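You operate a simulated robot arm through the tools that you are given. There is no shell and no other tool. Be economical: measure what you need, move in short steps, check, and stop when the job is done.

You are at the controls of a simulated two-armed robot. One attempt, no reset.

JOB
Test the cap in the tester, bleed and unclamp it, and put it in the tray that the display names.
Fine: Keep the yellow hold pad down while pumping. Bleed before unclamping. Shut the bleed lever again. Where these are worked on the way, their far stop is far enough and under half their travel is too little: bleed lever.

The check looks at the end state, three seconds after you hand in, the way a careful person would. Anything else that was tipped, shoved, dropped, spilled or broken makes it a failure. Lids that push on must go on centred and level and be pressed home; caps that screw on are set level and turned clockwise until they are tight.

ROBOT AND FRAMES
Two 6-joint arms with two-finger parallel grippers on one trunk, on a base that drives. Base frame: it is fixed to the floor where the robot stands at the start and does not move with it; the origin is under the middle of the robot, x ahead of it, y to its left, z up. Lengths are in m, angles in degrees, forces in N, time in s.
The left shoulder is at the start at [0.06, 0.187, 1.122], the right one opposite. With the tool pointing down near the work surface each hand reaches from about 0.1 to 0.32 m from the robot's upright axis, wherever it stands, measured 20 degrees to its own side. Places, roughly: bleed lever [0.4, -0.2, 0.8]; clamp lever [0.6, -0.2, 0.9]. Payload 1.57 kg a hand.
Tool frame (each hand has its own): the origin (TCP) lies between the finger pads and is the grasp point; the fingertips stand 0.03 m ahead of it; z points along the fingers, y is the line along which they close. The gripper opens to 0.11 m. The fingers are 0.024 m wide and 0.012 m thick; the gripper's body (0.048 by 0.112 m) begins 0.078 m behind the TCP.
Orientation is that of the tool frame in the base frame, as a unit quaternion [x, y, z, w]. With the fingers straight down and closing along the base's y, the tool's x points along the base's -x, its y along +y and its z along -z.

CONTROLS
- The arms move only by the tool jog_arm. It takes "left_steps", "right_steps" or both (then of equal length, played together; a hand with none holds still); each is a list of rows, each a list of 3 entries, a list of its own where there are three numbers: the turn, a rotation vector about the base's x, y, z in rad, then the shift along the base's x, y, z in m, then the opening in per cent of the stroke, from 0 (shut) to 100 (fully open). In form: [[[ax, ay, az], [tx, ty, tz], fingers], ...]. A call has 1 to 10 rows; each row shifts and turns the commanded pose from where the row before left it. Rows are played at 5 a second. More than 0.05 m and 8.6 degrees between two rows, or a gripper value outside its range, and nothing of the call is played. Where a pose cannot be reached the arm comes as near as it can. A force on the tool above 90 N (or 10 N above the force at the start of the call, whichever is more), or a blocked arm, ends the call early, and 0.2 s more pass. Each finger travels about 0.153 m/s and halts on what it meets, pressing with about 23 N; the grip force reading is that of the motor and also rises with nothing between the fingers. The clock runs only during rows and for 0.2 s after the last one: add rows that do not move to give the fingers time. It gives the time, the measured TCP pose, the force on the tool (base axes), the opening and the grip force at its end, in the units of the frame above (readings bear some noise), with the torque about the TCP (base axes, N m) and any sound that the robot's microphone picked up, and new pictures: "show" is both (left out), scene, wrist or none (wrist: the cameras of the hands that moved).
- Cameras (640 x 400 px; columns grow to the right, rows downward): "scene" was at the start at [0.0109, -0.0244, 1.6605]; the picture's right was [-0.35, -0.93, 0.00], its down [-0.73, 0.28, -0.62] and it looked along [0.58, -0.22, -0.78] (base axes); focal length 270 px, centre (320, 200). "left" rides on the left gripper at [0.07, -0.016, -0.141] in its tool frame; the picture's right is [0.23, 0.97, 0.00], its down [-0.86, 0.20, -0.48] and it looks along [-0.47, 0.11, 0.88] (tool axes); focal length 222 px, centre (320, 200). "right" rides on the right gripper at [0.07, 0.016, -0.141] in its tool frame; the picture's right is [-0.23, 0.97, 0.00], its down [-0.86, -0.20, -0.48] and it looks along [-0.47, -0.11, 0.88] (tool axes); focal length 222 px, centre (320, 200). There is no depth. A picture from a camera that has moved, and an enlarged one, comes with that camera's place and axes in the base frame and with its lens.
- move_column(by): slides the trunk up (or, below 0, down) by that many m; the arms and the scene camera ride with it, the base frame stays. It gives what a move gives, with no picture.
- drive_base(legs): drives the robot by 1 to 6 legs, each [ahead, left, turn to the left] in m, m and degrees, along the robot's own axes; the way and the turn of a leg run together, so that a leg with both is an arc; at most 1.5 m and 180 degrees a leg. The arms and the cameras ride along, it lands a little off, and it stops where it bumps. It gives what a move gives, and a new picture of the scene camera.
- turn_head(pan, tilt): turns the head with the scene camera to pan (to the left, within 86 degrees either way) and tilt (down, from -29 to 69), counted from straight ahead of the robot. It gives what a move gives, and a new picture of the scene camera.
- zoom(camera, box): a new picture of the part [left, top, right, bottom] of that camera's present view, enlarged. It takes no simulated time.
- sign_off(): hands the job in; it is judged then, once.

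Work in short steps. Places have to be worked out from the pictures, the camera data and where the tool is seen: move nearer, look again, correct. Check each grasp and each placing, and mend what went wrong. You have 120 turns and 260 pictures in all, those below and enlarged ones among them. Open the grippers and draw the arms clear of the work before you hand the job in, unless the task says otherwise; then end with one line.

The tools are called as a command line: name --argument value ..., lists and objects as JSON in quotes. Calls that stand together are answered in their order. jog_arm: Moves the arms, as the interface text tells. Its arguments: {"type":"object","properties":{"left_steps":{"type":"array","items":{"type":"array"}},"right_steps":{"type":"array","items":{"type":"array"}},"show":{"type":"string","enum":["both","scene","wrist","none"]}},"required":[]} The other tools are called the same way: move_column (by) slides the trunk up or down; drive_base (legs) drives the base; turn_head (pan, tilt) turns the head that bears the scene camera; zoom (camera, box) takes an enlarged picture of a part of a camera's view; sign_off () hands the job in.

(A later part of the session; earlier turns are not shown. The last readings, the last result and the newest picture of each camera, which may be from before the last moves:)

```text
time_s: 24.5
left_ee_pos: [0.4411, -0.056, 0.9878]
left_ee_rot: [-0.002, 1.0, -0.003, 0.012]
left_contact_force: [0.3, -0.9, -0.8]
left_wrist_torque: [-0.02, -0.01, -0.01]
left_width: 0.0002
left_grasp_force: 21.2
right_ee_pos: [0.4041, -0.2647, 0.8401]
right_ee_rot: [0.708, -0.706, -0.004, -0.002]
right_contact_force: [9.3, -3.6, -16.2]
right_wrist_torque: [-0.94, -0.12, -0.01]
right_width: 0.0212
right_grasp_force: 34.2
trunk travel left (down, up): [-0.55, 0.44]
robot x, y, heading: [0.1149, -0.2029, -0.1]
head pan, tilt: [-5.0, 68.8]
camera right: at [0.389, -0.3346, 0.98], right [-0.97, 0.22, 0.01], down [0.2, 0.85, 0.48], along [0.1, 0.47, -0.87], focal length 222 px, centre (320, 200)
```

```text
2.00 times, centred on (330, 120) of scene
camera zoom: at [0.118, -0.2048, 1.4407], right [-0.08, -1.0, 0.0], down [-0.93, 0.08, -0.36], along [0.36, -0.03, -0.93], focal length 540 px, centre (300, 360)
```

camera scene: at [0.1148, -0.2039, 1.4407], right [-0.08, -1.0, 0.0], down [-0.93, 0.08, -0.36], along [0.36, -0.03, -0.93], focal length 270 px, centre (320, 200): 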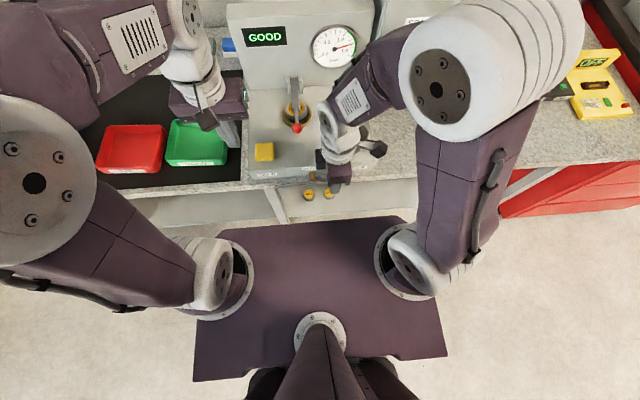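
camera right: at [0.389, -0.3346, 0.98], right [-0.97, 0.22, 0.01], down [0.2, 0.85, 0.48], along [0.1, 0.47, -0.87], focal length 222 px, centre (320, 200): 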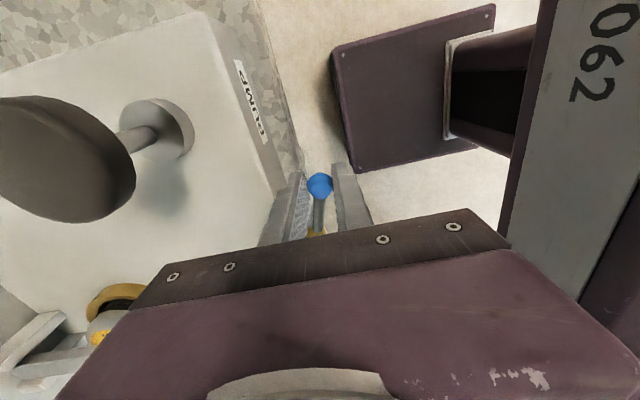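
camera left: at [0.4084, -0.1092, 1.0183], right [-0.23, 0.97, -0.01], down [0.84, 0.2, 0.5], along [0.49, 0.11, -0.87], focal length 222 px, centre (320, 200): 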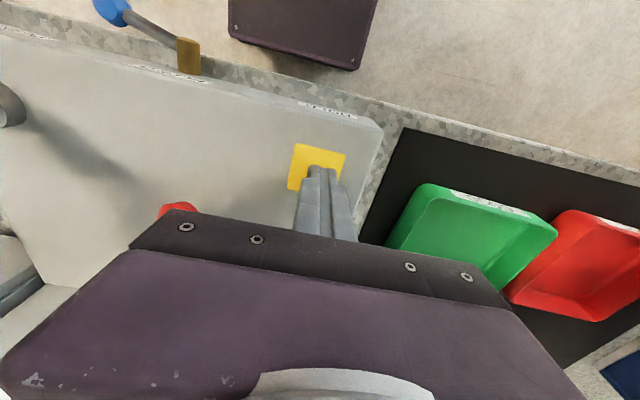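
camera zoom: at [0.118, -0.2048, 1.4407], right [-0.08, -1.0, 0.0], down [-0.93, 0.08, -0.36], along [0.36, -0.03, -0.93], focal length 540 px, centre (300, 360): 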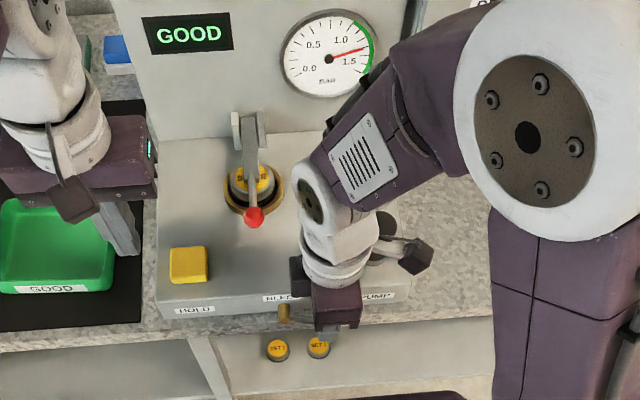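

Continue upward along an arc (radius ~0.057 about y≈-0.208) by another 15 mm.

jog_arm --right_steps '[[[0, 0, 0], [0, 0.001, 0.006], 5], [[0, 0, 0], [0, 0.002, 0.006], 5], [[0, 0, 0], [0, 0.002, 0.005], 5]]' --show "wrist"

zoom --camera "scene" --box '[270, 20, 390, 220]'

```text
time_s: 25.3
left_ee_pos: [0.4403, -0.0582, 0.9881]
left_ee_rot: [0.0, 1.0, -0.002, 0.011]
left_contact_force: [-0.4, -0.5, -0.8]
left_wrist_torque: [-0.03, -0.01, -0.03]
left_width: 0.0001
left_grasp_force: 21.7
right_ee_pos: [0.4041, -0.2604, 0.8574]
right_ee_rot: [0.708, -0.706, -0.004, -0.003]
right_contact_force: [10.9, -8.7, -14.3]
right_wrist_torque: [-1.0, -0.28, 0.02]
right_width: 0.0211
right_grasp_force: 34.6
trunk travel left (down, up): [-0.55, 0.44]
robot x, y, heading: [0.1176, -0.2018, 0.3]
head pan, tilt: [-5.0, 68.8]
camera right: at [0.3888, -0.3299, 0.9977], right [-0.97, 0.22, 0.0], down [0.2, 0.85, 0.49], along [0.11, 0.47, -0.87], focal length 222 px, centre (320, 200)
```

right: 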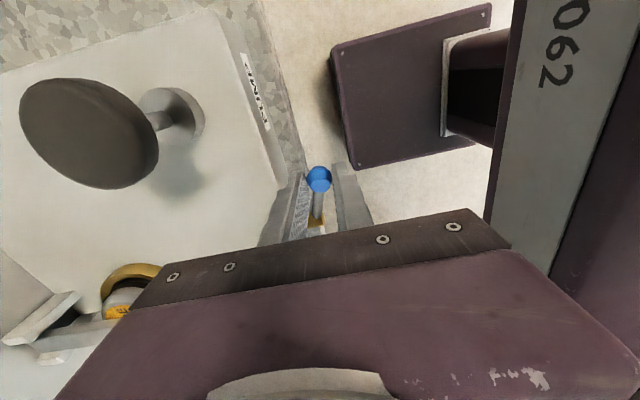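

```text
2.00 times, centred on (330, 120) of scene
camera zoom: at [0.1182, -0.2056, 1.4407], right [-0.08, -1.0, 0.0], down [-0.93, 0.08, -0.36], along [0.36, -0.03, -0.93], focal length 540 px, centre (300, 360)
```

zoom: 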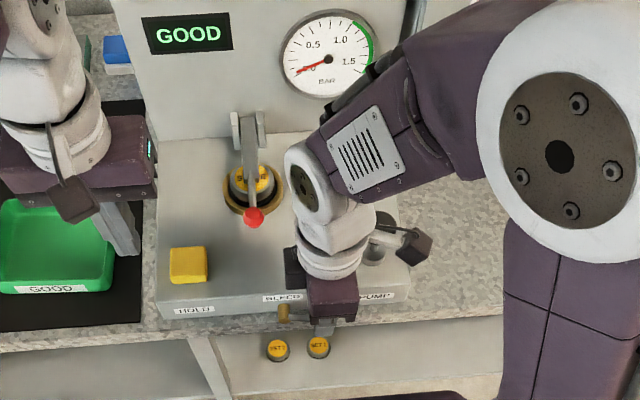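

Gauge fell to 0: up is the opening direction, but the ball slipped in the grip (lever at maybe 15°). Regrasp lower and continue, since more than half its travel is needed.

jog_arm --right_steps '[[[0, 0, 0], [0, 0, 0], 30], [[0, 0, 0], [0, -0.001, -0.02], 30], [[0, 0, 0], [0, 0, -0.003], 30], [[0, 0, 0], [0, 0, 0], 5], [[0, 0, 0], [0, 0, 0], 5], [[0, 0, 0], [0, 0, 0], 5], [[0, 0, 0], [0, 0.003, 0.006], 5], [[0, 0, 0], [0, 0.003, 0.006], 5], [[0, 0, 0], [0, 0.003, 0.006], 5], [[0, 0, 0], [0, 0.003, 0.005], 5]]' --show "wrist"

zoom --camera "right" --box '[270, 140, 370, 240]'

```text
time_s: 27.5
left_ee_pos: [0.4426, -0.058, 0.9874]
left_ee_rot: [-0.001, 1.0, -0.002, 0.011]
left_contact_force: [-0.6, 0.3, 0.3]
left_wrist_torque: [0.04, 0.01, 0.01]
left_width: 0.0
left_grasp_force: 21.6
right_ee_pos: [0.4047, -0.2483, 0.8569]
right_ee_rot: [0.708, -0.706, -0.005, -0.001]
right_contact_force: [13.9, -10.1, -18.4]
right_wrist_torque: [-1.0, -0.24, -0.37]
right_width: 0.0212
right_grasp_force: 34.1
trunk travel left (down, up): [-0.55, 0.44]
robot x, y, heading: [0.1207, -0.1985, 0.2]
head pan, tilt: [-5.0, 68.8]
camera right: at [0.3893, -0.3194, 0.9971], right [-0.97, 0.23, 0.01], down [0.2, 0.85, 0.48], along [0.1, 0.47, -0.87], focal length 222 px, centre (320, 200)
```

right: 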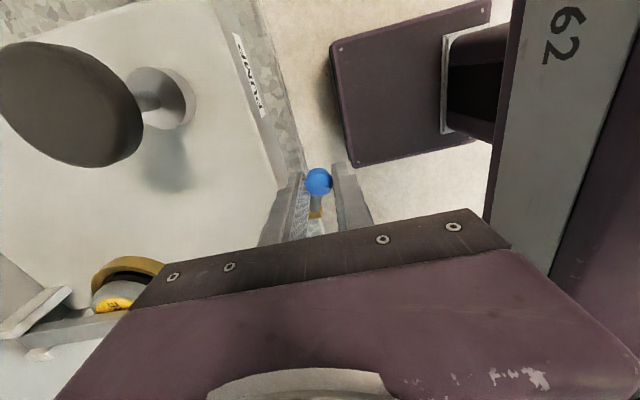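

```text
4.00 times, centred on (320, 190) of right
camera zoom: at [0.3893, -0.3194, 0.9971], right [-0.97, 0.23, 0.01], down [0.2, 0.85, 0.48], along [0.1, 0.47, -0.87], focal length 888 px, centre (320, 240)
```

zoom: 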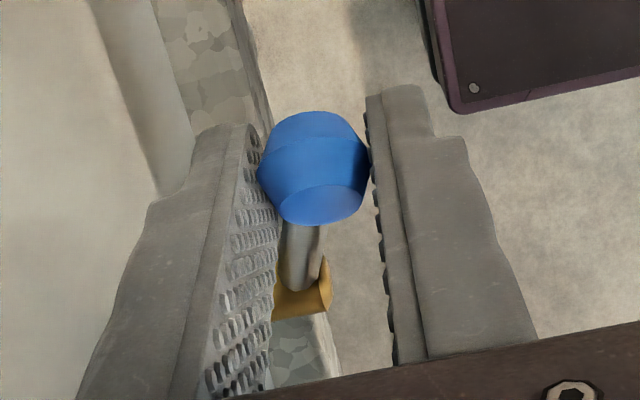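

Lever at about 30°. Pushing is surer than gripping: open, slip to the −y side of the ball, close, and push +y.

jog_arm --right_steps '[[[0, 0, 0], [0, 0, 0], 30], [[0, 0, 0], [0, -0.02, 0.005], 30], [[0, 0, 0], [0, -0.02, 0.007], 30], [[0, 0, 0], [0, 0, 0], 0], [[0, 0, 0], [0, 0, 0], 0], [[0, 0, 0], [0, 0.01, 0], 0], [[0, 0, 0], [0, 0.01, 0], 0], [[0, 0, 0], [0, 0.008, 0], 0], [[0, 0, 0], [0, 0.008, 0], 0]]' --show "wrist"

zoom --camera "right" --box '[270, 140, 370, 240]'

```text
time_s: 29.5
left_ee_pos: [0.4388, -0.0579, 0.9877]
left_ee_rot: [-0.001, 1.0, -0.003, 0.012]
left_contact_force: [-0.6, -0.3, 0.0]
left_wrist_torque: [0.0, 0.02, 0.02]
left_width: 0.0002
left_grasp_force: 21.1
right_ee_pos: [0.4029, -0.2515, 0.8694]
right_ee_rot: [0.708, -0.706, -0.002, -0.003]
right_contact_force: [0.0, -0.8, 0.3]
right_wrist_torque: [0.04, -0.01, 0.0]
right_width: 0.0
right_grasp_force: 21.6
trunk travel left (down, up): [-0.55, 0.44]
robot x, y, heading: [0.1185, -0.2029, 0.1]
head pan, tilt: [-5.0, 68.8]
camera right: at [0.3875, -0.3221, 1.0091], right [-0.97, 0.22, 0.0], down [0.2, 0.85, 0.49], along [0.11, 0.47, -0.87], focal length 222 px, centre (320, 200)
```

right: 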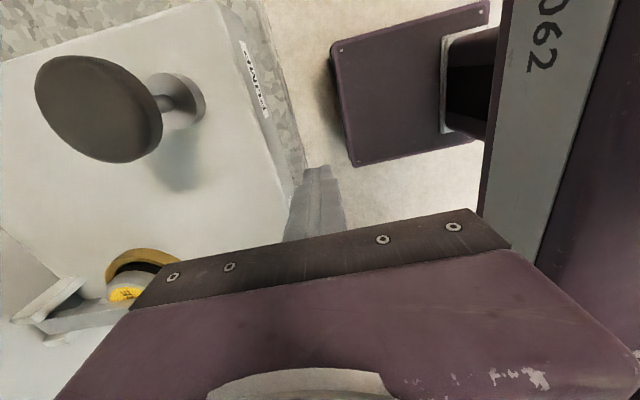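

```text
4.00 times, centred on (320, 190) of right
camera zoom: at [0.3875, -0.3221, 1.0091], right [-0.97, 0.22, 0.0], down [0.2, 0.85, 0.49], along [0.11, 0.47, -0.87], focal length 888 px, centre (320, 240)
```

zoom: 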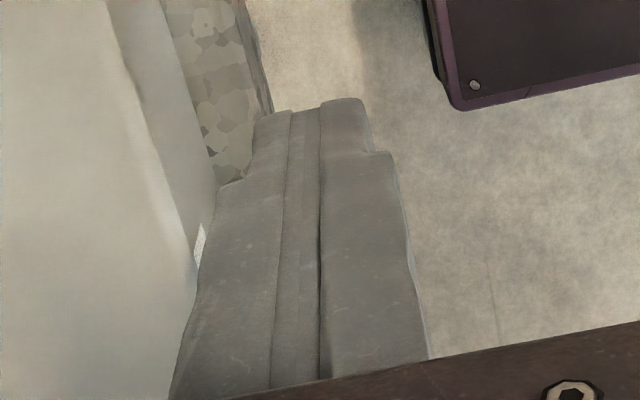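

No contact felt; look from the scene camera to see the lever.

zoom --camera "scene" --box '[290, 140, 370, 220]'

```text
5.00 times, centred on (330, 180) of scene
camera zoom: at [0.1148, -0.2043, 1.4405], right [-0.08, -1.0, 0.0], down [-0.93, 0.08, -0.36], along [0.36, -0.03, -0.93], focal length 1350 px, centre (270, 300)
```

zoom: 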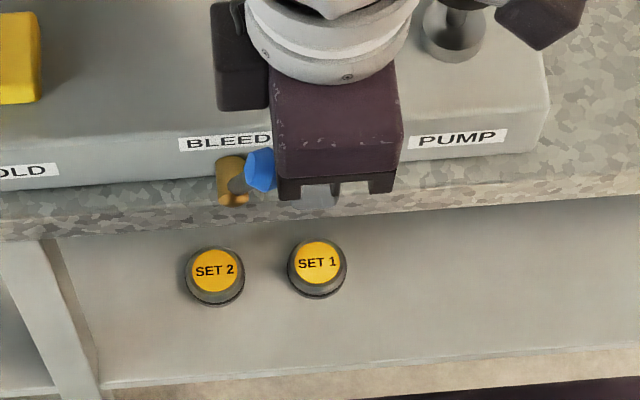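

Lever is now around 65° up with ball at y≈-0.225. Push further +y gently toward the far stop.

jog_arm --right_steps '[[[0, 0, 0], [0, 0.006, 0.004], 0], [[0, 0, 0], [0, 0.006, 0], 0], [[0, 0, 0], [0, 0.006, 0], 0]]' --show "none"

zoom --camera "scene" --box '[290, 140, 370, 220]'

```text
time_s: 30.3
left_ee_pos: [0.4407, -0.0665, 0.9896]
left_ee_rot: [0.0, 1.0, 0.002, 0.011]
left_contact_force: [0.2, 0.8, 0.8]
left_wrist_torque: [0.02, 0.0, 0.01]
left_width: 0.0
left_grasp_force: 21.1
right_ee_pos: [0.402, -0.2463, 0.8734]
right_ee_rot: [0.709, -0.705, -0.005, 0.0]
right_contact_force: [7.1, -63.6, 5.7]
right_wrist_torque: [-0.36, 0.12, -0.2]
right_width: 0.0
right_grasp_force: 20.9
trunk travel left (down, up): [-0.55, 0.44]
robot x, y, heading: [0.12, -0.2005, 0.2]
head pan, tilt: [-5.0, 68.8]
```

```text
5.00 times, centred on (330, 180) of scene
camera zoom: at [0.1163, -0.2183, 1.4408], right [-0.09, -1.0, -0.01], down [-0.93, 0.08, -0.36], along [0.36, -0.02, -0.93], focal length 1350 px, centre (270, 300)
```

zoom: 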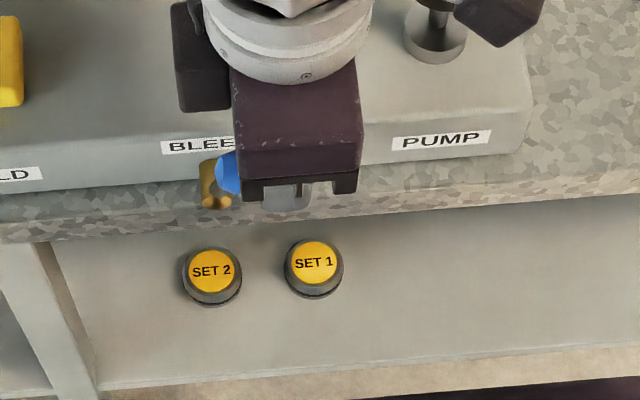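

At the far stop (64 N). Back off, go over the ball to its +y side, and check gauge.

jog_arm --right_steps '[[[0, 0, 0], [0, -0.012, 0], 0], [[0, 0, 0], [0, -0.005, 0.03], 0], [[0, 0, 0], [0, 0, 0.03], 0], [[0, 0, 0], [0.002, 0.03, 0], 0], [[0, 0, 0], [0, 0.037, 0], 0], [[0, 0, 0], [0, 0, 0], 0]]' --show "both"

zoom --camera "scene" --box '[240, 20, 380, 220]'

```text
time_s: 31.7
left_ee_pos: [0.4399, -0.0573, 0.9896]
left_ee_rot: [0.0, 1.0, -0.002, 0.012]
left_contact_force: [-0.2, -1.3, -0.2]
left_wrist_torque: [0.0, 0.03, 0.0]
left_width: 0.0003
left_grasp_force: 21.3
right_ee_pos: [0.4053, -0.1833, 0.9358]
right_ee_rot: [0.707, -0.707, -0.003, -0.002]
right_contact_force: [-0.2, 0.2, 0.5]
right_wrist_torque: [0.02, 0.01, 0.05]
right_width: 0.0
right_grasp_force: 21.6
trunk travel left (down, up): [-0.55, 0.44]
robot x, y, heading: [0.1194, -0.2003, 0.4]
head pan, tilt: [-5.0, 68.8]
camera scene: at [0.1152, -0.205, 1.4407], right [-0.08, -1.0, 0.0], down [-0.93, 0.08, -0.36], along [0.36, -0.03, -0.93], focal length 270 px, centre (320, 200)
camera right: at [0.3891, -0.2535, 1.0749], right [-0.97, 0.22, 0.0], down [0.2, 0.85, 0.49], along [0.11, 0.47, -0.87], focal length 222 px, centre (320, 200)
```

scene: 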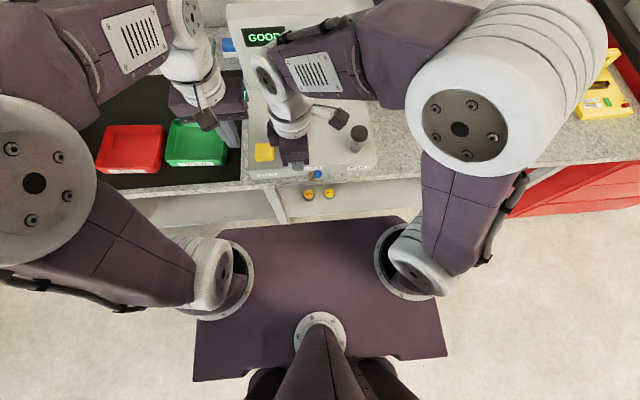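
right: 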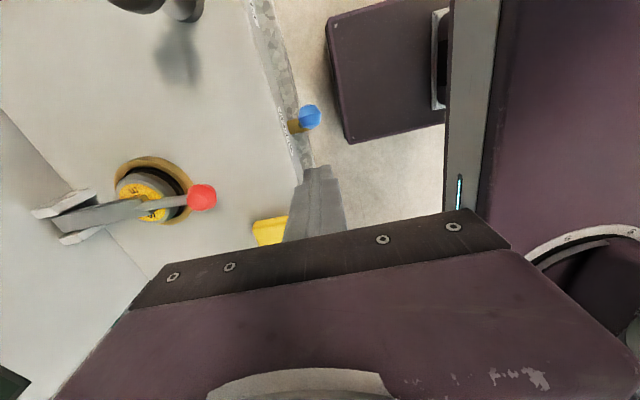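

```text
2.00 times, centred on (310, 120) of scene
camera zoom: at [0.1152, -0.205, 1.4407], right [-0.08, -1.0, 0.0], down [-0.93, 0.08, -0.36], along [0.36, -0.03, -0.93], focal length 540 px, centre (340, 360)
```

zoom: 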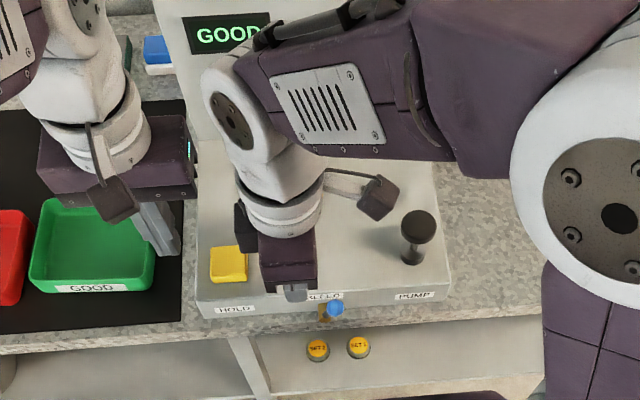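

Ball stands up at (0.405,-0.225,0.863) at the open stop, gauge at 0. Now push it back −y from the +y side.

jog_arm --right_steps '[[[0, 0, 0], [0, 0, -0.03], 0], [[0, 0, 0], [0, 0, -0.025], 0], [[0, 0, 0], [0, -0.015, 0], 0], [[0, 0, 0], [0, -0.012, 0], 0], [[0, 0, 0], [0, -0.012, 0], 0], [[0, 0, 0], [0, -0.01, 0], 0], [[0, 0, 0], [0, 0, 0], 0]]' --show "wrist"

zoom --camera "scene" --box '[290, 140, 370, 220]'

```text
time_s: 33.3
left_ee_pos: [0.4391, -0.0568, 0.9895]
left_ee_rot: [-0.001, 1.0, -0.002, 0.013]
left_contact_force: [0.4, 0.1, -0.7]
left_wrist_torque: [-0.03, -0.02, -0.01]
left_width: 0.0
left_grasp_force: 21.0
right_ee_pos: [0.4046, -0.2331, 0.8796]
right_ee_rot: [0.709, -0.705, -0.004, -0.003]
right_contact_force: [0.1, 0.6, -0.4]
right_wrist_torque: [-0.02, 0.0, 0.0]
right_width: 0.0
right_grasp_force: 21.1
trunk travel left (down, up): [-0.55, 0.44]
robot x, y, heading: [0.1175, -0.1998, 0.1]
head pan, tilt: [-5.0, 68.8]
camera right: at [0.3889, -0.3033, 1.019], right [-0.97, 0.22, 0.0], down [0.2, 0.85, 0.49], along [0.11, 0.47, -0.87], focal length 222 px, centre (320, 200)
```

right: 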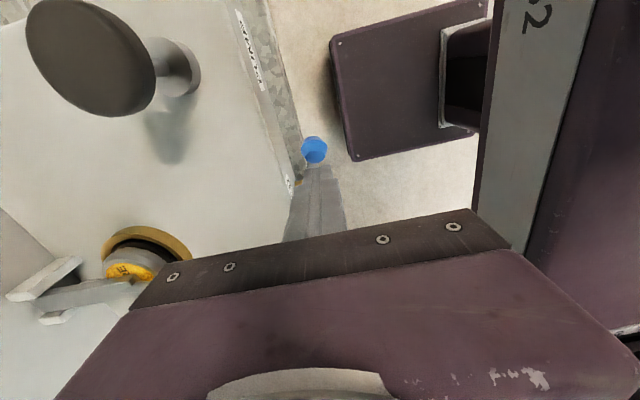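

```text
5.00 times, centred on (330, 180) of scene
camera zoom: at [0.1149, -0.204, 1.4408], right [-0.08, -1.0, 0.0], down [-0.93, 0.08, -0.36], along [0.36, -0.03, -0.93], focal length 1350 px, centre (270, 300)
```

zoom: 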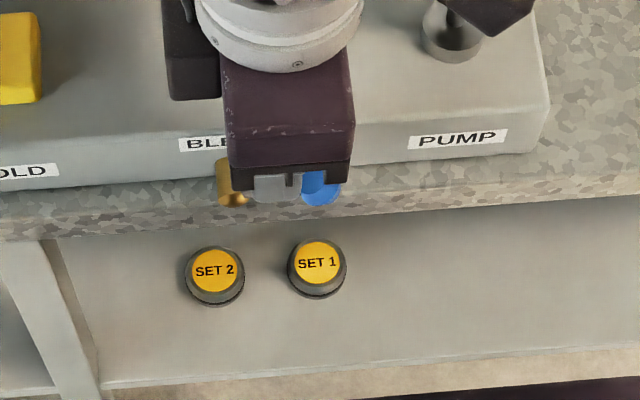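

Lever pushed most of the way; now go above the ball and press it down to the shut stop.

jog_arm --right_steps '[[[0, 0, 0], [0, 0.004, 0.02], 0], [[0, 0, 0], [0, 0, 0.02], 0], [[0, 0, 0], [0, -0.038, 0], 0], [[0, 0, 0], [0, 0, -0.025], 0], [[0, 0, 0], [0, 0, -0.015], 0], [[0, 0, 0], [0, 0, -0.008], 0], [[0, 0, 0], [0, 0, -0.006], 0], [[0, 0, 0], [0, 0, -0.004], 0]]' --show "wrist"

zoom --camera "scene" --box '[290, 140, 370, 220]'

```text
time_s: 35.1
left_ee_pos: [0.4387, -0.0554, 0.9876]
left_ee_rot: [0.0, 1.0, -0.003, 0.013]
left_contact_force: [-0.6, -0.3, -0.4]
left_wrist_torque: [0.04, -0.01, 0.04]
left_width: 0.0001
left_grasp_force: 21.4
right_ee_pos: [0.4047, -0.2664, 0.8622]
right_ee_rot: [0.708, -0.706, -0.002, -0.002]
right_contact_force: [1.0, -0.9, 1.9]
right_wrist_torque: [-0.05, -0.03, -0.05]
right_width: 0.0001
right_grasp_force: 21.3
trunk travel left (down, up): [-0.55, 0.44]
robot x, y, heading: [0.1193, -0.2005, 0.3]
head pan, tilt: [-5.0, 68.8]
camera right: at [0.3893, -0.3363, 1.0022], right [-0.97, 0.22, 0.0], down [0.2, 0.85, 0.49], along [0.11, 0.47, -0.87], focal length 222 px, centre (320, 200)
```

right: 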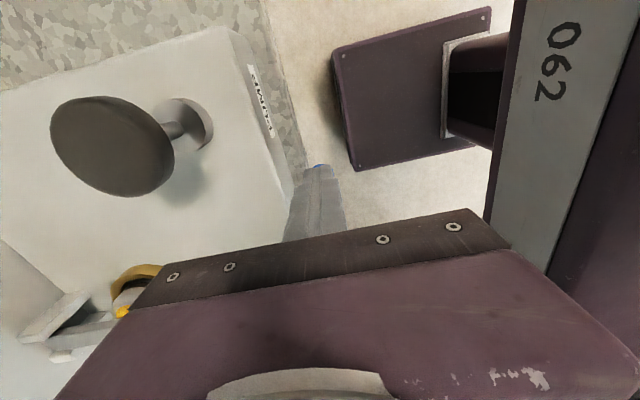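

```text
5.00 times, centred on (330, 180) of scene
camera zoom: at [0.115, -0.2041, 1.4407], right [-0.08, -1.0, 0.0], down [-0.93, 0.08, -0.36], along [0.36, -0.03, -0.93], focal length 1350 px, centre (270, 300)
```

zoom: 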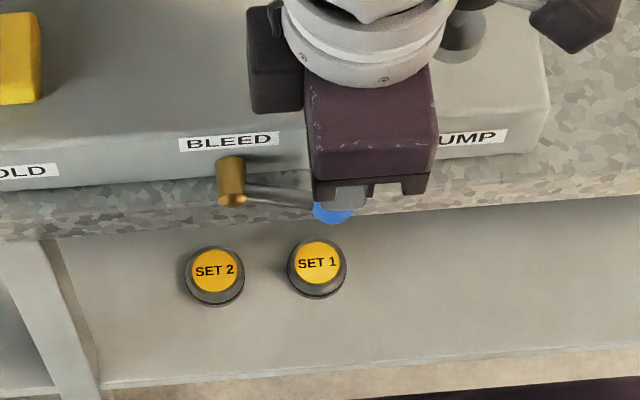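

Nearly shut; press a little further until the stop resists.

jog_arm --right_steps '[[[0, 0, 0], [0, 0, -0.005], 0], [[0, 0, 0], [0, 0, -0.004], 0], [[0, 0, 0], [0, 0, -0.004], 0], [[0, 0, 0], [0, 0, -0.003], 0]]' --show "none"

```text
time_s: 35.9
left_ee_pos: [0.4338, -0.0581, 0.9918]
left_ee_rot: [0.0, 1.0, -0.002, 0.016]
left_contact_force: [-0.9, -0.4, -0.3]
left_wrist_torque: [0.03, 0.02, -0.01]
left_width: 0.0001
left_grasp_force: 21.4
right_ee_pos: [0.4033, -0.2668, 0.8571]
right_ee_rot: [0.707, -0.707, 0.001, -0.013]
right_contact_force: [-10.7, -11.2, 76.4]
right_wrist_torque: [-0.07, 0.36, 0.23]
right_width: 0.0
right_grasp_force: 21.3
trunk travel left (down, up): [-0.55, 0.44]
robot x, y, heading: [0.1174, -0.2027, 0.3]
head pan, tilt: [-5.0, 68.8]
stopped in row 3 (right hand): the force on the tool passed its limit at 98 N (the readings are from after the stop); the commanded pose is now the measured one
```

Bleed lever is shut against its stop. Lift away, turn the gripper back, and drive forward again to x≈0.17.

jog_arm --right_steps '[[[0, 0, 0], [0, 0, 0.03], 0], [[0, 0, 0], [0, 0, 0.05], 0], [[0, 0, -0.14], [0, 0, 0.04], 0], [[0, 0, -0.145], [0, 0, 0.02], 10], [[0, 0, -0.145], [0, 0, 0], 20], [[0, 0, -0.145], [0, 0, 0], 30], [[0, 0, -0.145], [0, 0, 0], 40], [[0, 0, -0.145], [0, 0, 0], 40], [[0, 0, -0.145], [0, 0, 0], 40], [[0, 0, -0.145], [0, 0, 0], 40]]' --left_steps '[[[0, 0, 0], [0, 0, 0], 0], [[0, 0, 0], [0, 0, 0], 0], [[0, 0, 0], [0, 0.03, 0], 0], [[0, 0, 0], [0, 0.03, 0], 0], [[0, 0, 0], [0, 0.03, 0], 0], [[0, 0, 0], [0, 0, 0], 0], [[0, 0, 0], [0, 0, 0], 0], [[0, 0, 0], [0, 0, 0], 0], [[0, 0, 0], [0, 0, 0], 0], [[0, 0, 0], [0, 0, 0], 0]]' --show "none"

drive_base --legs '[[0.05, 0, 0]]'

zoom --camera "scene" --box '[230, 20, 390, 220]'

```text
time_s: 38.1
left_ee_pos: [0.44, 0.0338, 0.9866]
left_ee_rot: [-0.001, 1.0, -0.003, 0.012]
left_contact_force: [-1.0, 0.2, 0.4]
left_wrist_torque: [-0.02, -0.01, 0.03]
left_width: 0.0
left_grasp_force: 21.3
right_ee_pos: [0.4083, -0.2661, 0.9908]
right_ee_rot: [-0.206, 0.978, -0.004, 0.006]
right_contact_force: [0.5, -0.5, 0.0]
right_wrist_torque: [0.02, 0.01, -0.02]
right_width: 0.0439
right_grasp_force: 0.0
trunk travel left (down, up): [-0.55, 0.44]
robot x, y, heading: [0.1192, -0.2039, 0.2]
head pan, tilt: [-5.0, 68.8]
```

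```text
time_s: 39.0
left_ee_pos: [0.4907, 0.0358, 0.9874]
left_ee_rot: [-0.001, 1.0, -0.003, 0.013]
left_contact_force: [0.3, 0.3, 0.0]
left_wrist_torque: [-0.03, 0.04, 0.02]
left_width: 0.0
left_grasp_force: 21.6
right_ee_pos: [0.4586, -0.2668, 0.9915]
right_ee_rot: [-0.208, 0.978, -0.003, 0.007]
right_contact_force: [0.9, 0.5, 0.1]
right_wrist_torque: [-0.01, 0.04, 0.0]
right_width: 0.0444
right_grasp_force: 0.0
trunk travel left (down, up): [-0.55, 0.44]
robot x, y, heading: [0.1692, -0.2007, 0.2]
head pan, tilt: [-5.0, 68.8]
camera scene: at [0.166, -0.2038, 1.4407], right [-0.08, -1.0, 0.0], down [-0.93, 0.08, -0.36], along [0.36, -0.03, -0.93], focal length 270 px, centre (320, 200)
```

scene: 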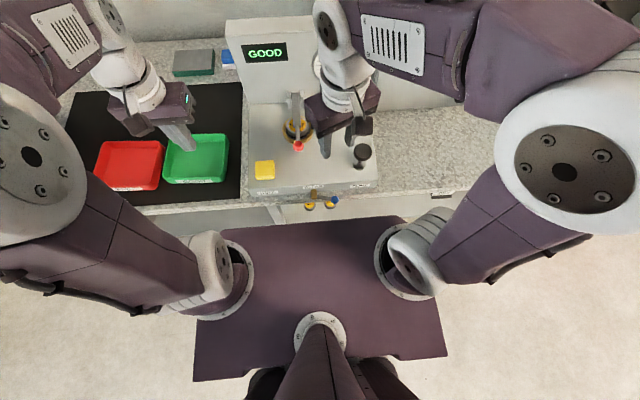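

```text
2.00 times, centred on (310, 120) of scene
camera zoom: at [0.166, -0.2038, 1.4407], right [-0.08, -1.0, 0.0], down [-0.93, 0.08, -0.36], along [0.36, -0.03, -0.93], focal length 540 px, centre (340, 360)
```

zoom: 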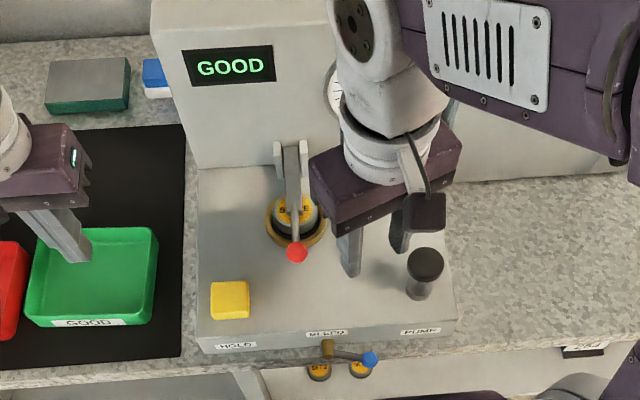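

Bleed lever is horizontal again. Now the right hand goes over the red clamp knob (0.517,-0.182,0.89), squaring the gripper.

jog_arm --right_steps '[[[0, 0, -0.14], [0.02, 0.03, 0], 40], [[0, 0, -0.14], [0.02, 0.03, 0], 40], [[0, 0, -0.135], [0.018, 0.025, 0], 40], [[0, 0, 0], [0, 0, 0], 40]]' --show "both"

zoom --camera "right" --box '[220, 80, 420, 240]'

```text
time_s: 40.0
left_ee_pos: [0.4898, 0.0336, 0.9876]
left_ee_rot: [-0.001, 1.0, -0.003, 0.012]
left_contact_force: [-0.7, -1.0, 0.3]
left_wrist_torque: [0.01, -0.03, -0.01]
left_width: 0.0
left_grasp_force: 21.9
right_ee_pos: [0.5149, -0.1828, 0.9911]
right_ee_rot: [-0.001, 1.0, -0.004, 0.006]
right_contact_force: [-0.9, -0.7, -0.7]
right_wrist_torque: [0.01, -0.04, 0.0]
right_width: 0.0439
right_grasp_force: 0.1
trunk travel left (down, up): [-0.55, 0.44]
robot x, y, heading: [0.1731, -0.2024, 0.2]
head pan, tilt: [-5.0, 68.8]
camera scene: at [0.1648, -0.2043, 1.4407], right [-0.08, -1.0, 0.0], down [-0.93, 0.08, -0.36], along [0.36, -0.03, -0.93], focal length 270 px, centre (320, 200)
camera right: at [0.4451, -0.1637, 1.1309], right [0.23, 0.97, -0.01], down [0.85, -0.19, 0.49], along [0.48, -0.12, -0.87], focal length 222 px, centre (320, 200)
```

scene: 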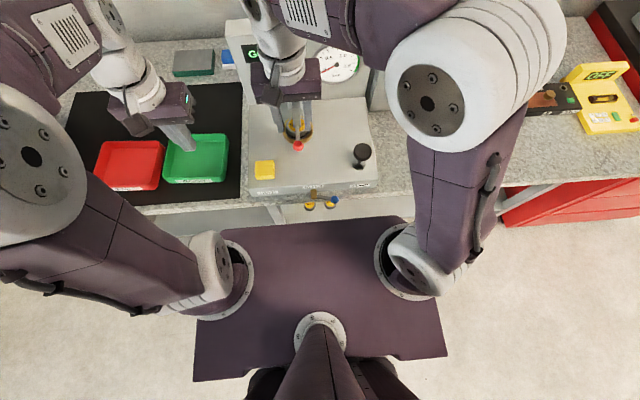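
right: 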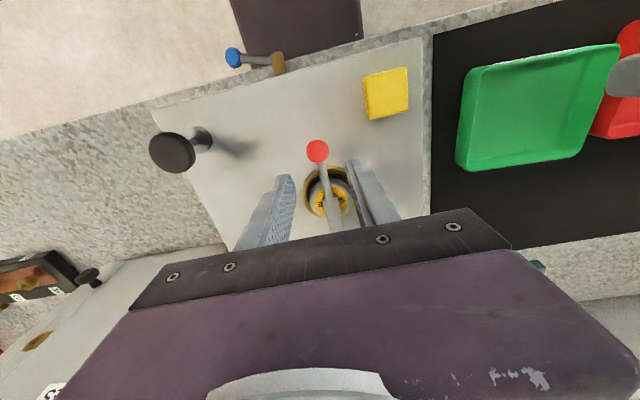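

```text
2.50 times, centred on (320, 160) of right
camera zoom: at [0.4451, -0.1637, 1.1309], right [0.23, 0.97, -0.01], down [0.85, -0.19, 0.49], along [0.48, -0.12, -0.87], focal length 555 px, centre (320, 300)
```

zoom: 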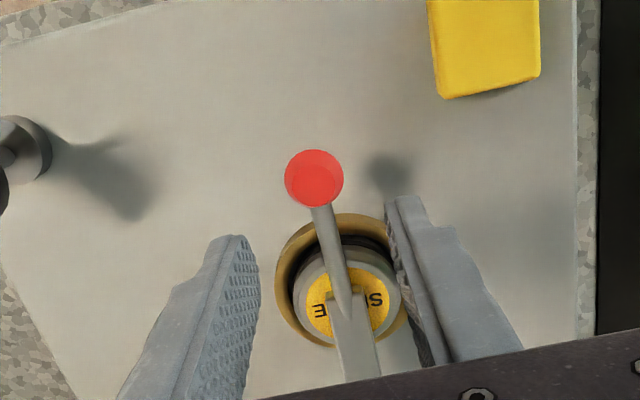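

Knob confirmed at (0.516,-0.185,0.89). Descend around it and close.

jog_arm --right_steps '[[[0, 0, 0], [0.002, -0.002, -0.04], 40], [[0, 0, 0], [0, 0, -0.035], 40], [[0, 0, 0], [0, 0, -0.02], 40], [[0, 0, 0], [0, 0, 0], 5], [[0, 0, 0], [0, 0, 0], 5], [[0, 0, 0], [0, 0, 0], 5]]' --show "wrist"

zoom --camera "right" --box '[220, 80, 420, 240]'

```text
time_s: 41.4
left_ee_pos: [0.489, 0.0334, 0.9883]
left_ee_rot: [-0.001, 1.0, -0.002, 0.012]
left_contact_force: [-0.7, -0.6, -0.6]
left_wrist_torque: [0.02, -0.01, 0.01]
left_width: 0.0
left_grasp_force: 21.3
right_ee_pos: [0.5185, -0.1853, 0.8974]
right_ee_rot: [-0.002, 1.0, -0.004, 0.006]
right_contact_force: [-0.5, -7.6, 0.4]
right_wrist_torque: [-0.02, 0.31, 0.0]
right_width: 0.0252
right_grasp_force: 36.8
trunk travel left (down, up): [-0.55, 0.44]
robot x, y, heading: [0.1668, -0.2054, 0.3]
head pan, tilt: [-5.0, 68.8]
camera right: at [0.4481, -0.1665, 1.0368], right [0.22, 0.97, -0.01], down [0.85, -0.19, 0.49], along [0.48, -0.12, -0.87], focal length 222 px, centre (320, 200)
```

right: 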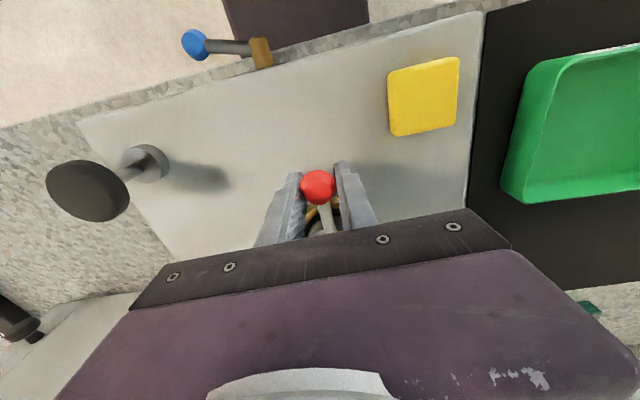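

```text
2.50 times, centred on (320, 160) of right
camera zoom: at [0.4481, -0.1665, 1.0368], right [0.22, 0.97, -0.01], down [0.85, -0.19, 0.49], along [0.48, -0.12, -0.87], focal length 555 px, centre (320, 300)
```

zoom: 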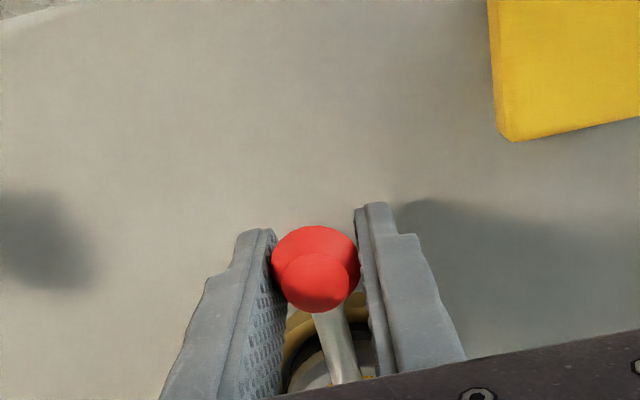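

Knob is gripped. Lift along the arc about the rear pivot (radius ~0.145).

jog_arm --right_steps '[[[0, 0, 0], [0, 0, 0.01], 0], [[0, 0, 0], [0.001, 0, 0.01], 0], [[0, 0, 0], [0.002, 0, 0.01], 0], [[0, 0, 0], [0.003, 0, 0.01], 0]]' --show "wrist"

zoom --camera "right" --box '[220, 80, 420, 240]'

```text
time_s: 42.4
left_ee_pos: [0.4914, 0.034, 0.9876]
left_ee_rot: [-0.001, 1.0, -0.001, 0.012]
left_contact_force: [-0.3, -0.1, -0.4]
left_wrist_torque: [0.02, -0.03, 0.0]
left_width: 0.0
left_grasp_force: 21.0
right_ee_pos: [0.5251, -0.1847, 0.9379]
right_ee_rot: [-0.001, 1.0, -0.004, 0.005]
right_contact_force: [3.1, -11.7, -8.6]
right_wrist_torque: [0.02, 1.01, 0.04]
right_width: 0.0249
right_grasp_force: 36.6
trunk travel left (down, up): [-0.55, 0.44]
robot x, y, heading: [0.1681, -0.2014, 0.1]
head pan, tilt: [-5.0, 68.8]
camera right: at [0.4543, -0.1666, 1.0767], right [0.22, 0.97, -0.01], down [0.85, -0.19, 0.49], along [0.48, -0.11, -0.87], focal length 222 px, centre (320, 200)
```

right: 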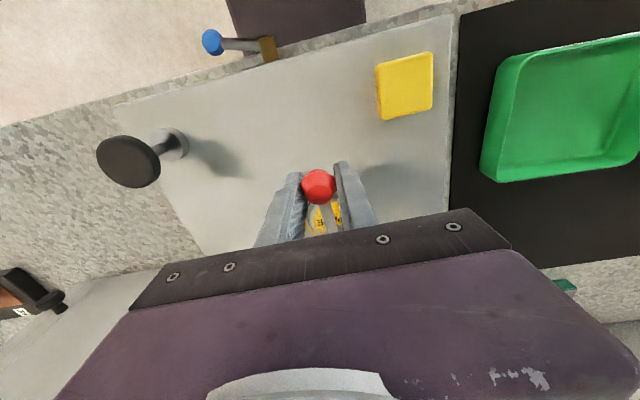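

```text
2.50 times, centred on (320, 160) of right
camera zoom: at [0.4543, -0.1666, 1.0767], right [0.22, 0.97, -0.01], down [0.85, -0.19, 0.49], along [0.48, -0.11, -0.87], focal length 555 px, centre (320, 300)
```

zoom: 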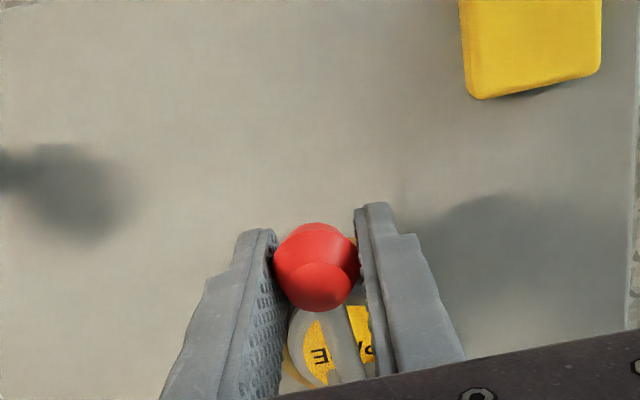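

Lever lifts without slipping. Continue the arc.

jog_arm --right_steps '[[[0, 0, 0], [0.007, 0, 0.019], 0], [[0, 0, 0], [0.0095, 0, 0.018], 0], [[0, 0, 0], [0.012, 0, 0.016], 0], [[0, 0, 0], [0.014, 0, 0.015], 0]]' --show "both"

```text
time_s: 43.4
left_ee_pos: [0.4886, 0.0335, 0.9888]
left_ee_rot: [-0.001, 1.0, -0.002, 0.013]
left_contact_force: [-0.3, 0.4, -0.3]
left_wrist_torque: [0.0, -0.01, 0.0]
left_width: 0.0001
left_grasp_force: 21.7
right_ee_pos: [0.5652, -0.1847, 1.0039]
right_ee_rot: [-0.003, 1.0, -0.005, 0.006]
right_contact_force: [-8.0, -8.6, -2.4]
right_wrist_torque: [-0.02, 1.09, 0.01]
right_width: 0.0253
right_grasp_force: 36.6
trunk travel left (down, up): [-0.55, 0.44]
robot x, y, heading: [0.1674, -0.2012, 0.3]
head pan, tilt: [-5.0, 68.8]
camera scene: at [0.1639, -0.2059, 1.4408], right [-0.08, -1.0, 0.0], down [-0.93, 0.08, -0.36], along [0.36, -0.03, -0.93], focal length 270 px, centre (320, 200)
camera right: at [0.4949, -0.1666, 1.1436], right [0.22, 0.97, -0.01], down [0.85, -0.19, 0.49], along [0.48, -0.11, -0.87], focal length 222 px, centre (320, 200)
```

scene: 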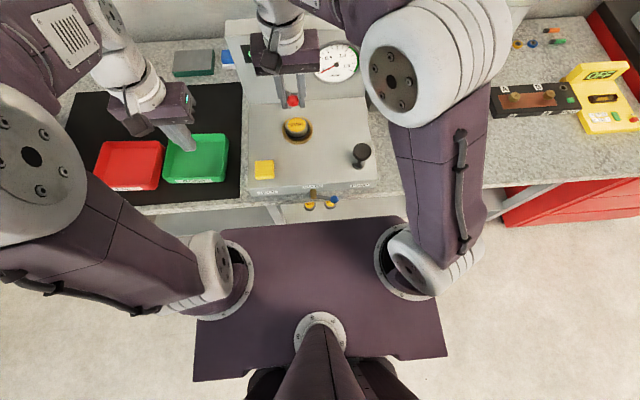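
right: 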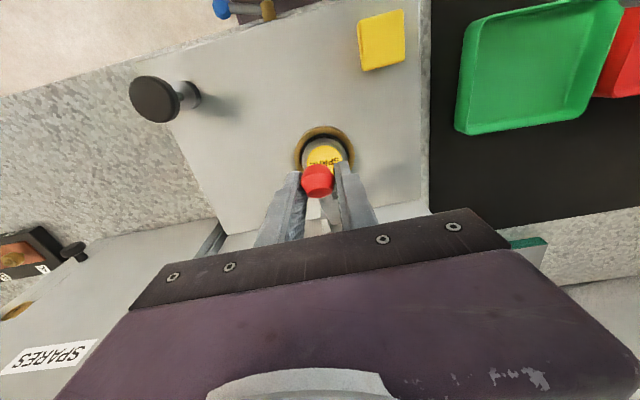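

Cap is exposed. Continue to bring the lever up to its open stop.

jog_arm --right_steps '[[[0, 0, 0], [0.015, 0, 0.011], 0], [[0, 0, 0], [0.017, 0, 0.009], 0], [[0, 0, 0], [0.018, 0, 0.006], 0], [[0, 0, 0], [0.018, 0, 0.003], 0]]' --show "both"

```text
time_s: 44.4
left_ee_pos: [0.4905, 0.0356, 0.9867]
left_ee_rot: [-0.002, 1.0, -0.002, 0.012]
left_contact_force: [-0.4, -1.1, -0.4]
left_wrist_torque: [-0.01, 0.03, 0.0]
left_width: 0.0001
left_grasp_force: 21.2
right_ee_pos: [0.6378, -0.1817, 1.0346]
right_ee_rot: [-0.002, 1.0, -0.004, 0.006]
right_contact_force: [-0.8, 0.3, -1.2]
right_wrist_torque: [-0.03, 0.04, 0.01]
right_width: 0.0
right_grasp_force: 21.0
trunk travel left (down, up): [-0.55, 0.44]
robot x, y, heading: [0.1707, -0.2024, 0.1]
head pan, tilt: [-5.0, 68.8]
camera scene: at [0.1677, -0.2036, 1.4405], right [-0.08, -1.0, 0.0], down [-0.93, 0.08, -0.36], along [0.36, -0.03, -0.93], focal length 270 px, centre (320, 200)
camera right: at [0.5663, -0.1634, 1.1733], right [0.22, 0.97, 0.0], down [0.85, -0.19, 0.49], along [0.48, -0.11, -0.87], focal length 222 px, centre (320, 200)
```

scene: 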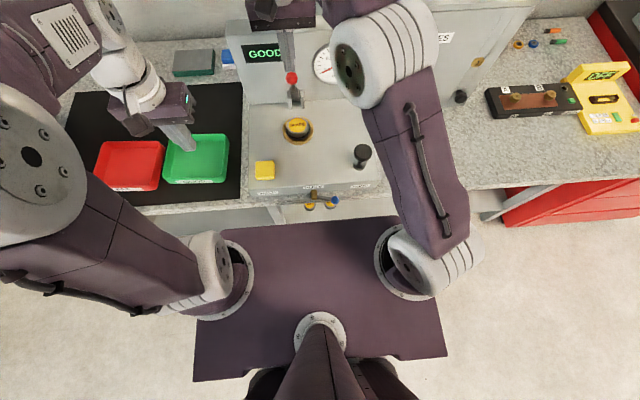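
right: 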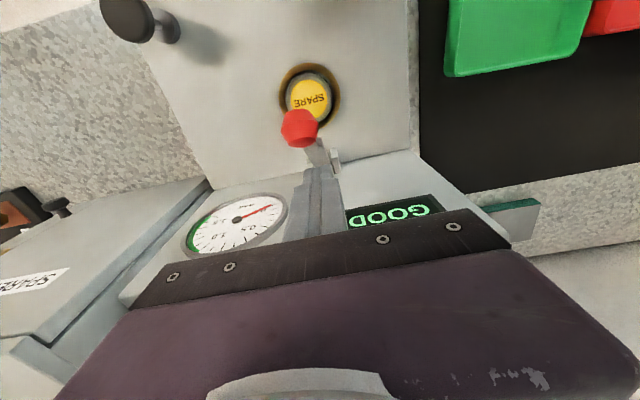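

The knob slipped out of the grip at ≈(0.592,-0.182,1.028), lever ~65° up and standing. I go up and over to its front and push it back to see whether more travel remains.

jog_arm --right_steps '[[[0, 0, 0], [0, 0, 0.04], 0], [[0, 0, 0], [0, 0, 0.03], 0], [[0, 0, 0], [-0.045, 0, 0], 0], [[0, 0, 0], [-0.045, 0, 0], 0], [[0, 0, 0], [0, 0, -0.04], 0], [[0, 0, 0], [0, 0, -0.02], 0], [[0, 0, 0], [0.012, 0, 0], 0], [[0, 0, 0], [0.012, 0, 0], 0], [[0, 0, 0], [0.01, 0, 0], 0]]' --show "both"

```text
time_s: 46.4
left_ee_pos: [0.4891, 0.0362, 0.987]
left_ee_rot: [-0.001, 1.0, -0.003, 0.013]
left_contact_force: [1.0, 0.2, 0.9]
left_wrist_torque: [-0.07, 0.02, -0.04]
left_width: 0.0
left_grasp_force: 21.3
right_ee_pos: [0.5688, -0.1874, 1.0335]
right_ee_rot: [-0.001, 1.0, -0.006, 0.008]
right_contact_force: [0.3, 0.3, 0.1]
right_wrist_torque: [-0.01, 0.04, -0.02]
right_width: 0.0002
right_grasp_force: 21.8
right hand out of reach, approached as far as the arm can: row 2
trunk travel left (down, up): [-0.55, 0.44]
robot x, y, heading: [0.1739, -0.1995, 0.2]
head pan, tilt: [-5.0, 68.8]
camera scene: at [0.1655, -0.2037, 1.4407], right [-0.08, -1.0, 0.0], down [-0.93, 0.08, -0.36], along [0.36, -0.03, -0.93], focal length 270 px, centre (320, 200)
camera right: at [0.4973, -0.1699, 1.1726], right [0.22, 0.97, -0.01], down [0.85, -0.19, 0.49], along [0.48, -0.12, -0.87], focal length 222 px, centre (320, 200)
```

scene: 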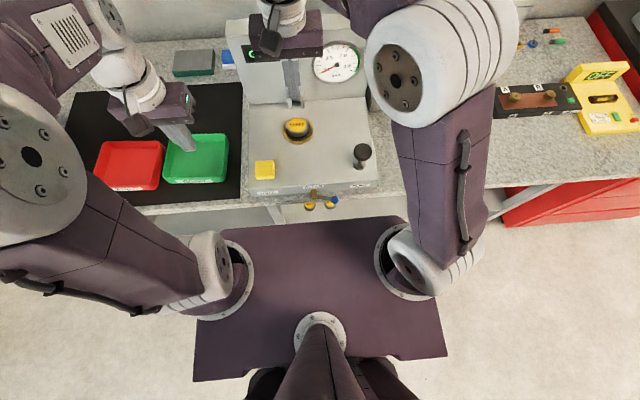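
right: 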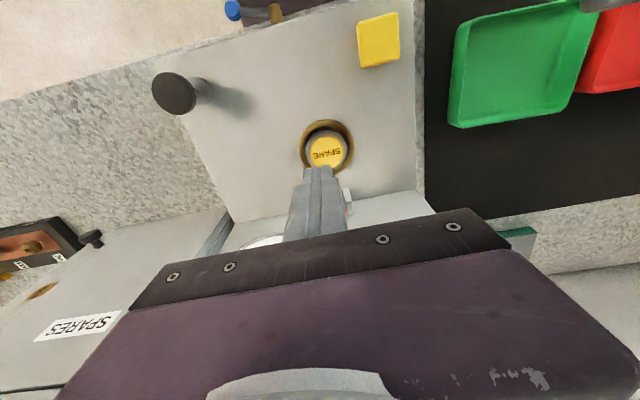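

About at contact; push further +x in small steps.

jog_arm --right_steps '[[[0, 0, 0], [0.008, 0.003, 0], 0], [[0, 0, 0], [0.008, 0, 0], 0], [[0, 0, 0], [0.008, 0, 0], 0], [[0, 0, 0], [0, 0, 0], 0]]' --show "wrist"

zoom --camera "scene" --box '[230, 20, 350, 120]'

```text
time_s: 47.4
left_ee_pos: [0.4902, 0.0352, 0.9877]
left_ee_rot: [-0.001, 1.0, -0.003, 0.012]
left_contact_force: [-1.6, 0.1, -1.2]
left_wrist_torque: [-0.01, -0.02, 0.0]
left_width: 0.0
left_grasp_force: 21.1
right_ee_pos: [0.5908, -0.184, 1.033]
right_ee_rot: [-0.001, 1.0, -0.005, 0.006]
right_contact_force: [0.2, -0.6, 0.4]
right_wrist_torque: [-0.01, 0.0, 0.03]
right_width: 0.0003
right_grasp_force: 21.4
trunk travel left (down, up): [-0.55, 0.44]
robot x, y, heading: [0.1698, -0.2055, 0.3]
head pan, tilt: [-5.0, 68.8]
camera right: at [0.5198, -0.1669, 1.1726], right [0.22, 0.97, -0.01], down [0.85, -0.19, 0.49], along [0.48, -0.12, -0.87], focal length 222 px, centre (320, 200)
```

right: 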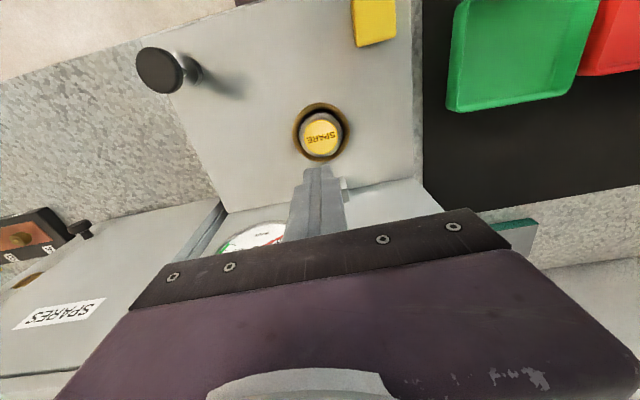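

```text
4.00 times, centred on (290, 70) of scene
camera zoom: at [0.1652, -0.2037, 1.4407], right [-0.08, -1.0, 0.0], down [-0.93, 0.08, -0.36], along [0.36, -0.03, -0.93], focal length 1080 px, centre (440, 720)
```

zoom: 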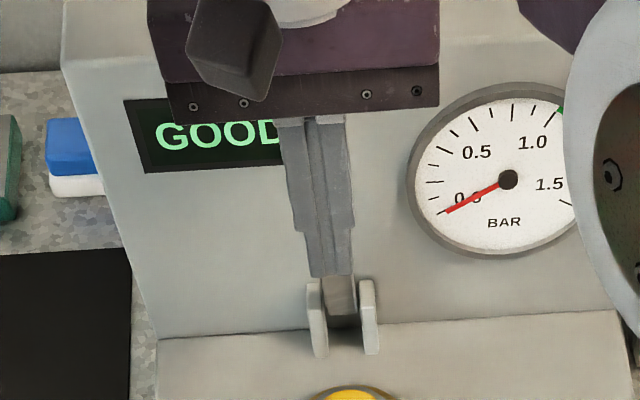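

It moves freely. Keep pushing toward upright until it resists.

jog_arm --right_steps '[[[0, 0, 0], [0.01, 0, 0.002], 0], [[0, 0, 0], [0.01, 0, 0.002], 0], [[0, 0, 0], [0.01, 0, 0], 0], [[0, 0, 0], [0.008, 0, 0], 0], [[0, 0, 0], [0, 0, 0], 0]]' --show "none"

zoom --camera "scene" --box '[230, 20, 350, 120]'

```text
time_s: 48.6
left_ee_pos: [0.4842, 0.0351, 0.9901]
left_ee_rot: [-0.002, 1.0, -0.002, 0.016]
left_contact_force: [0.9, -0.5, -0.7]
left_wrist_torque: [0.0, 0.01, -0.02]
left_width: 0.0001
left_grasp_force: 21.3
right_ee_pos: [0.6206, -0.1852, 1.0391]
right_ee_rot: [-0.003, 1.0, -0.006, 0.005]
right_contact_force: [-36.9, -0.4, -13.9]
right_wrist_torque: [0.03, 0.01, 0.0]
right_width: 0.0001
right_grasp_force: 21.6
trunk travel left (down, up): [-0.55, 0.44]
robot x, y, heading: [0.1679, -0.2017, 0.2]
head pan, tilt: [-5.0, 68.8]
```

```text
4.00 times, centred on (290, 70) of scene
camera zoom: at [0.1572, -0.2039, 1.4404], right [-0.08, -1.0, 0.0], down [-0.93, 0.08, -0.37], along [0.37, -0.03, -0.93], focal length 1080 px, centre (440, 720)
```

zoom: 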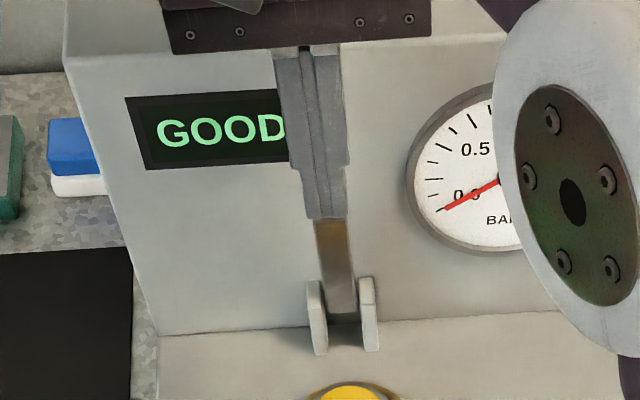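

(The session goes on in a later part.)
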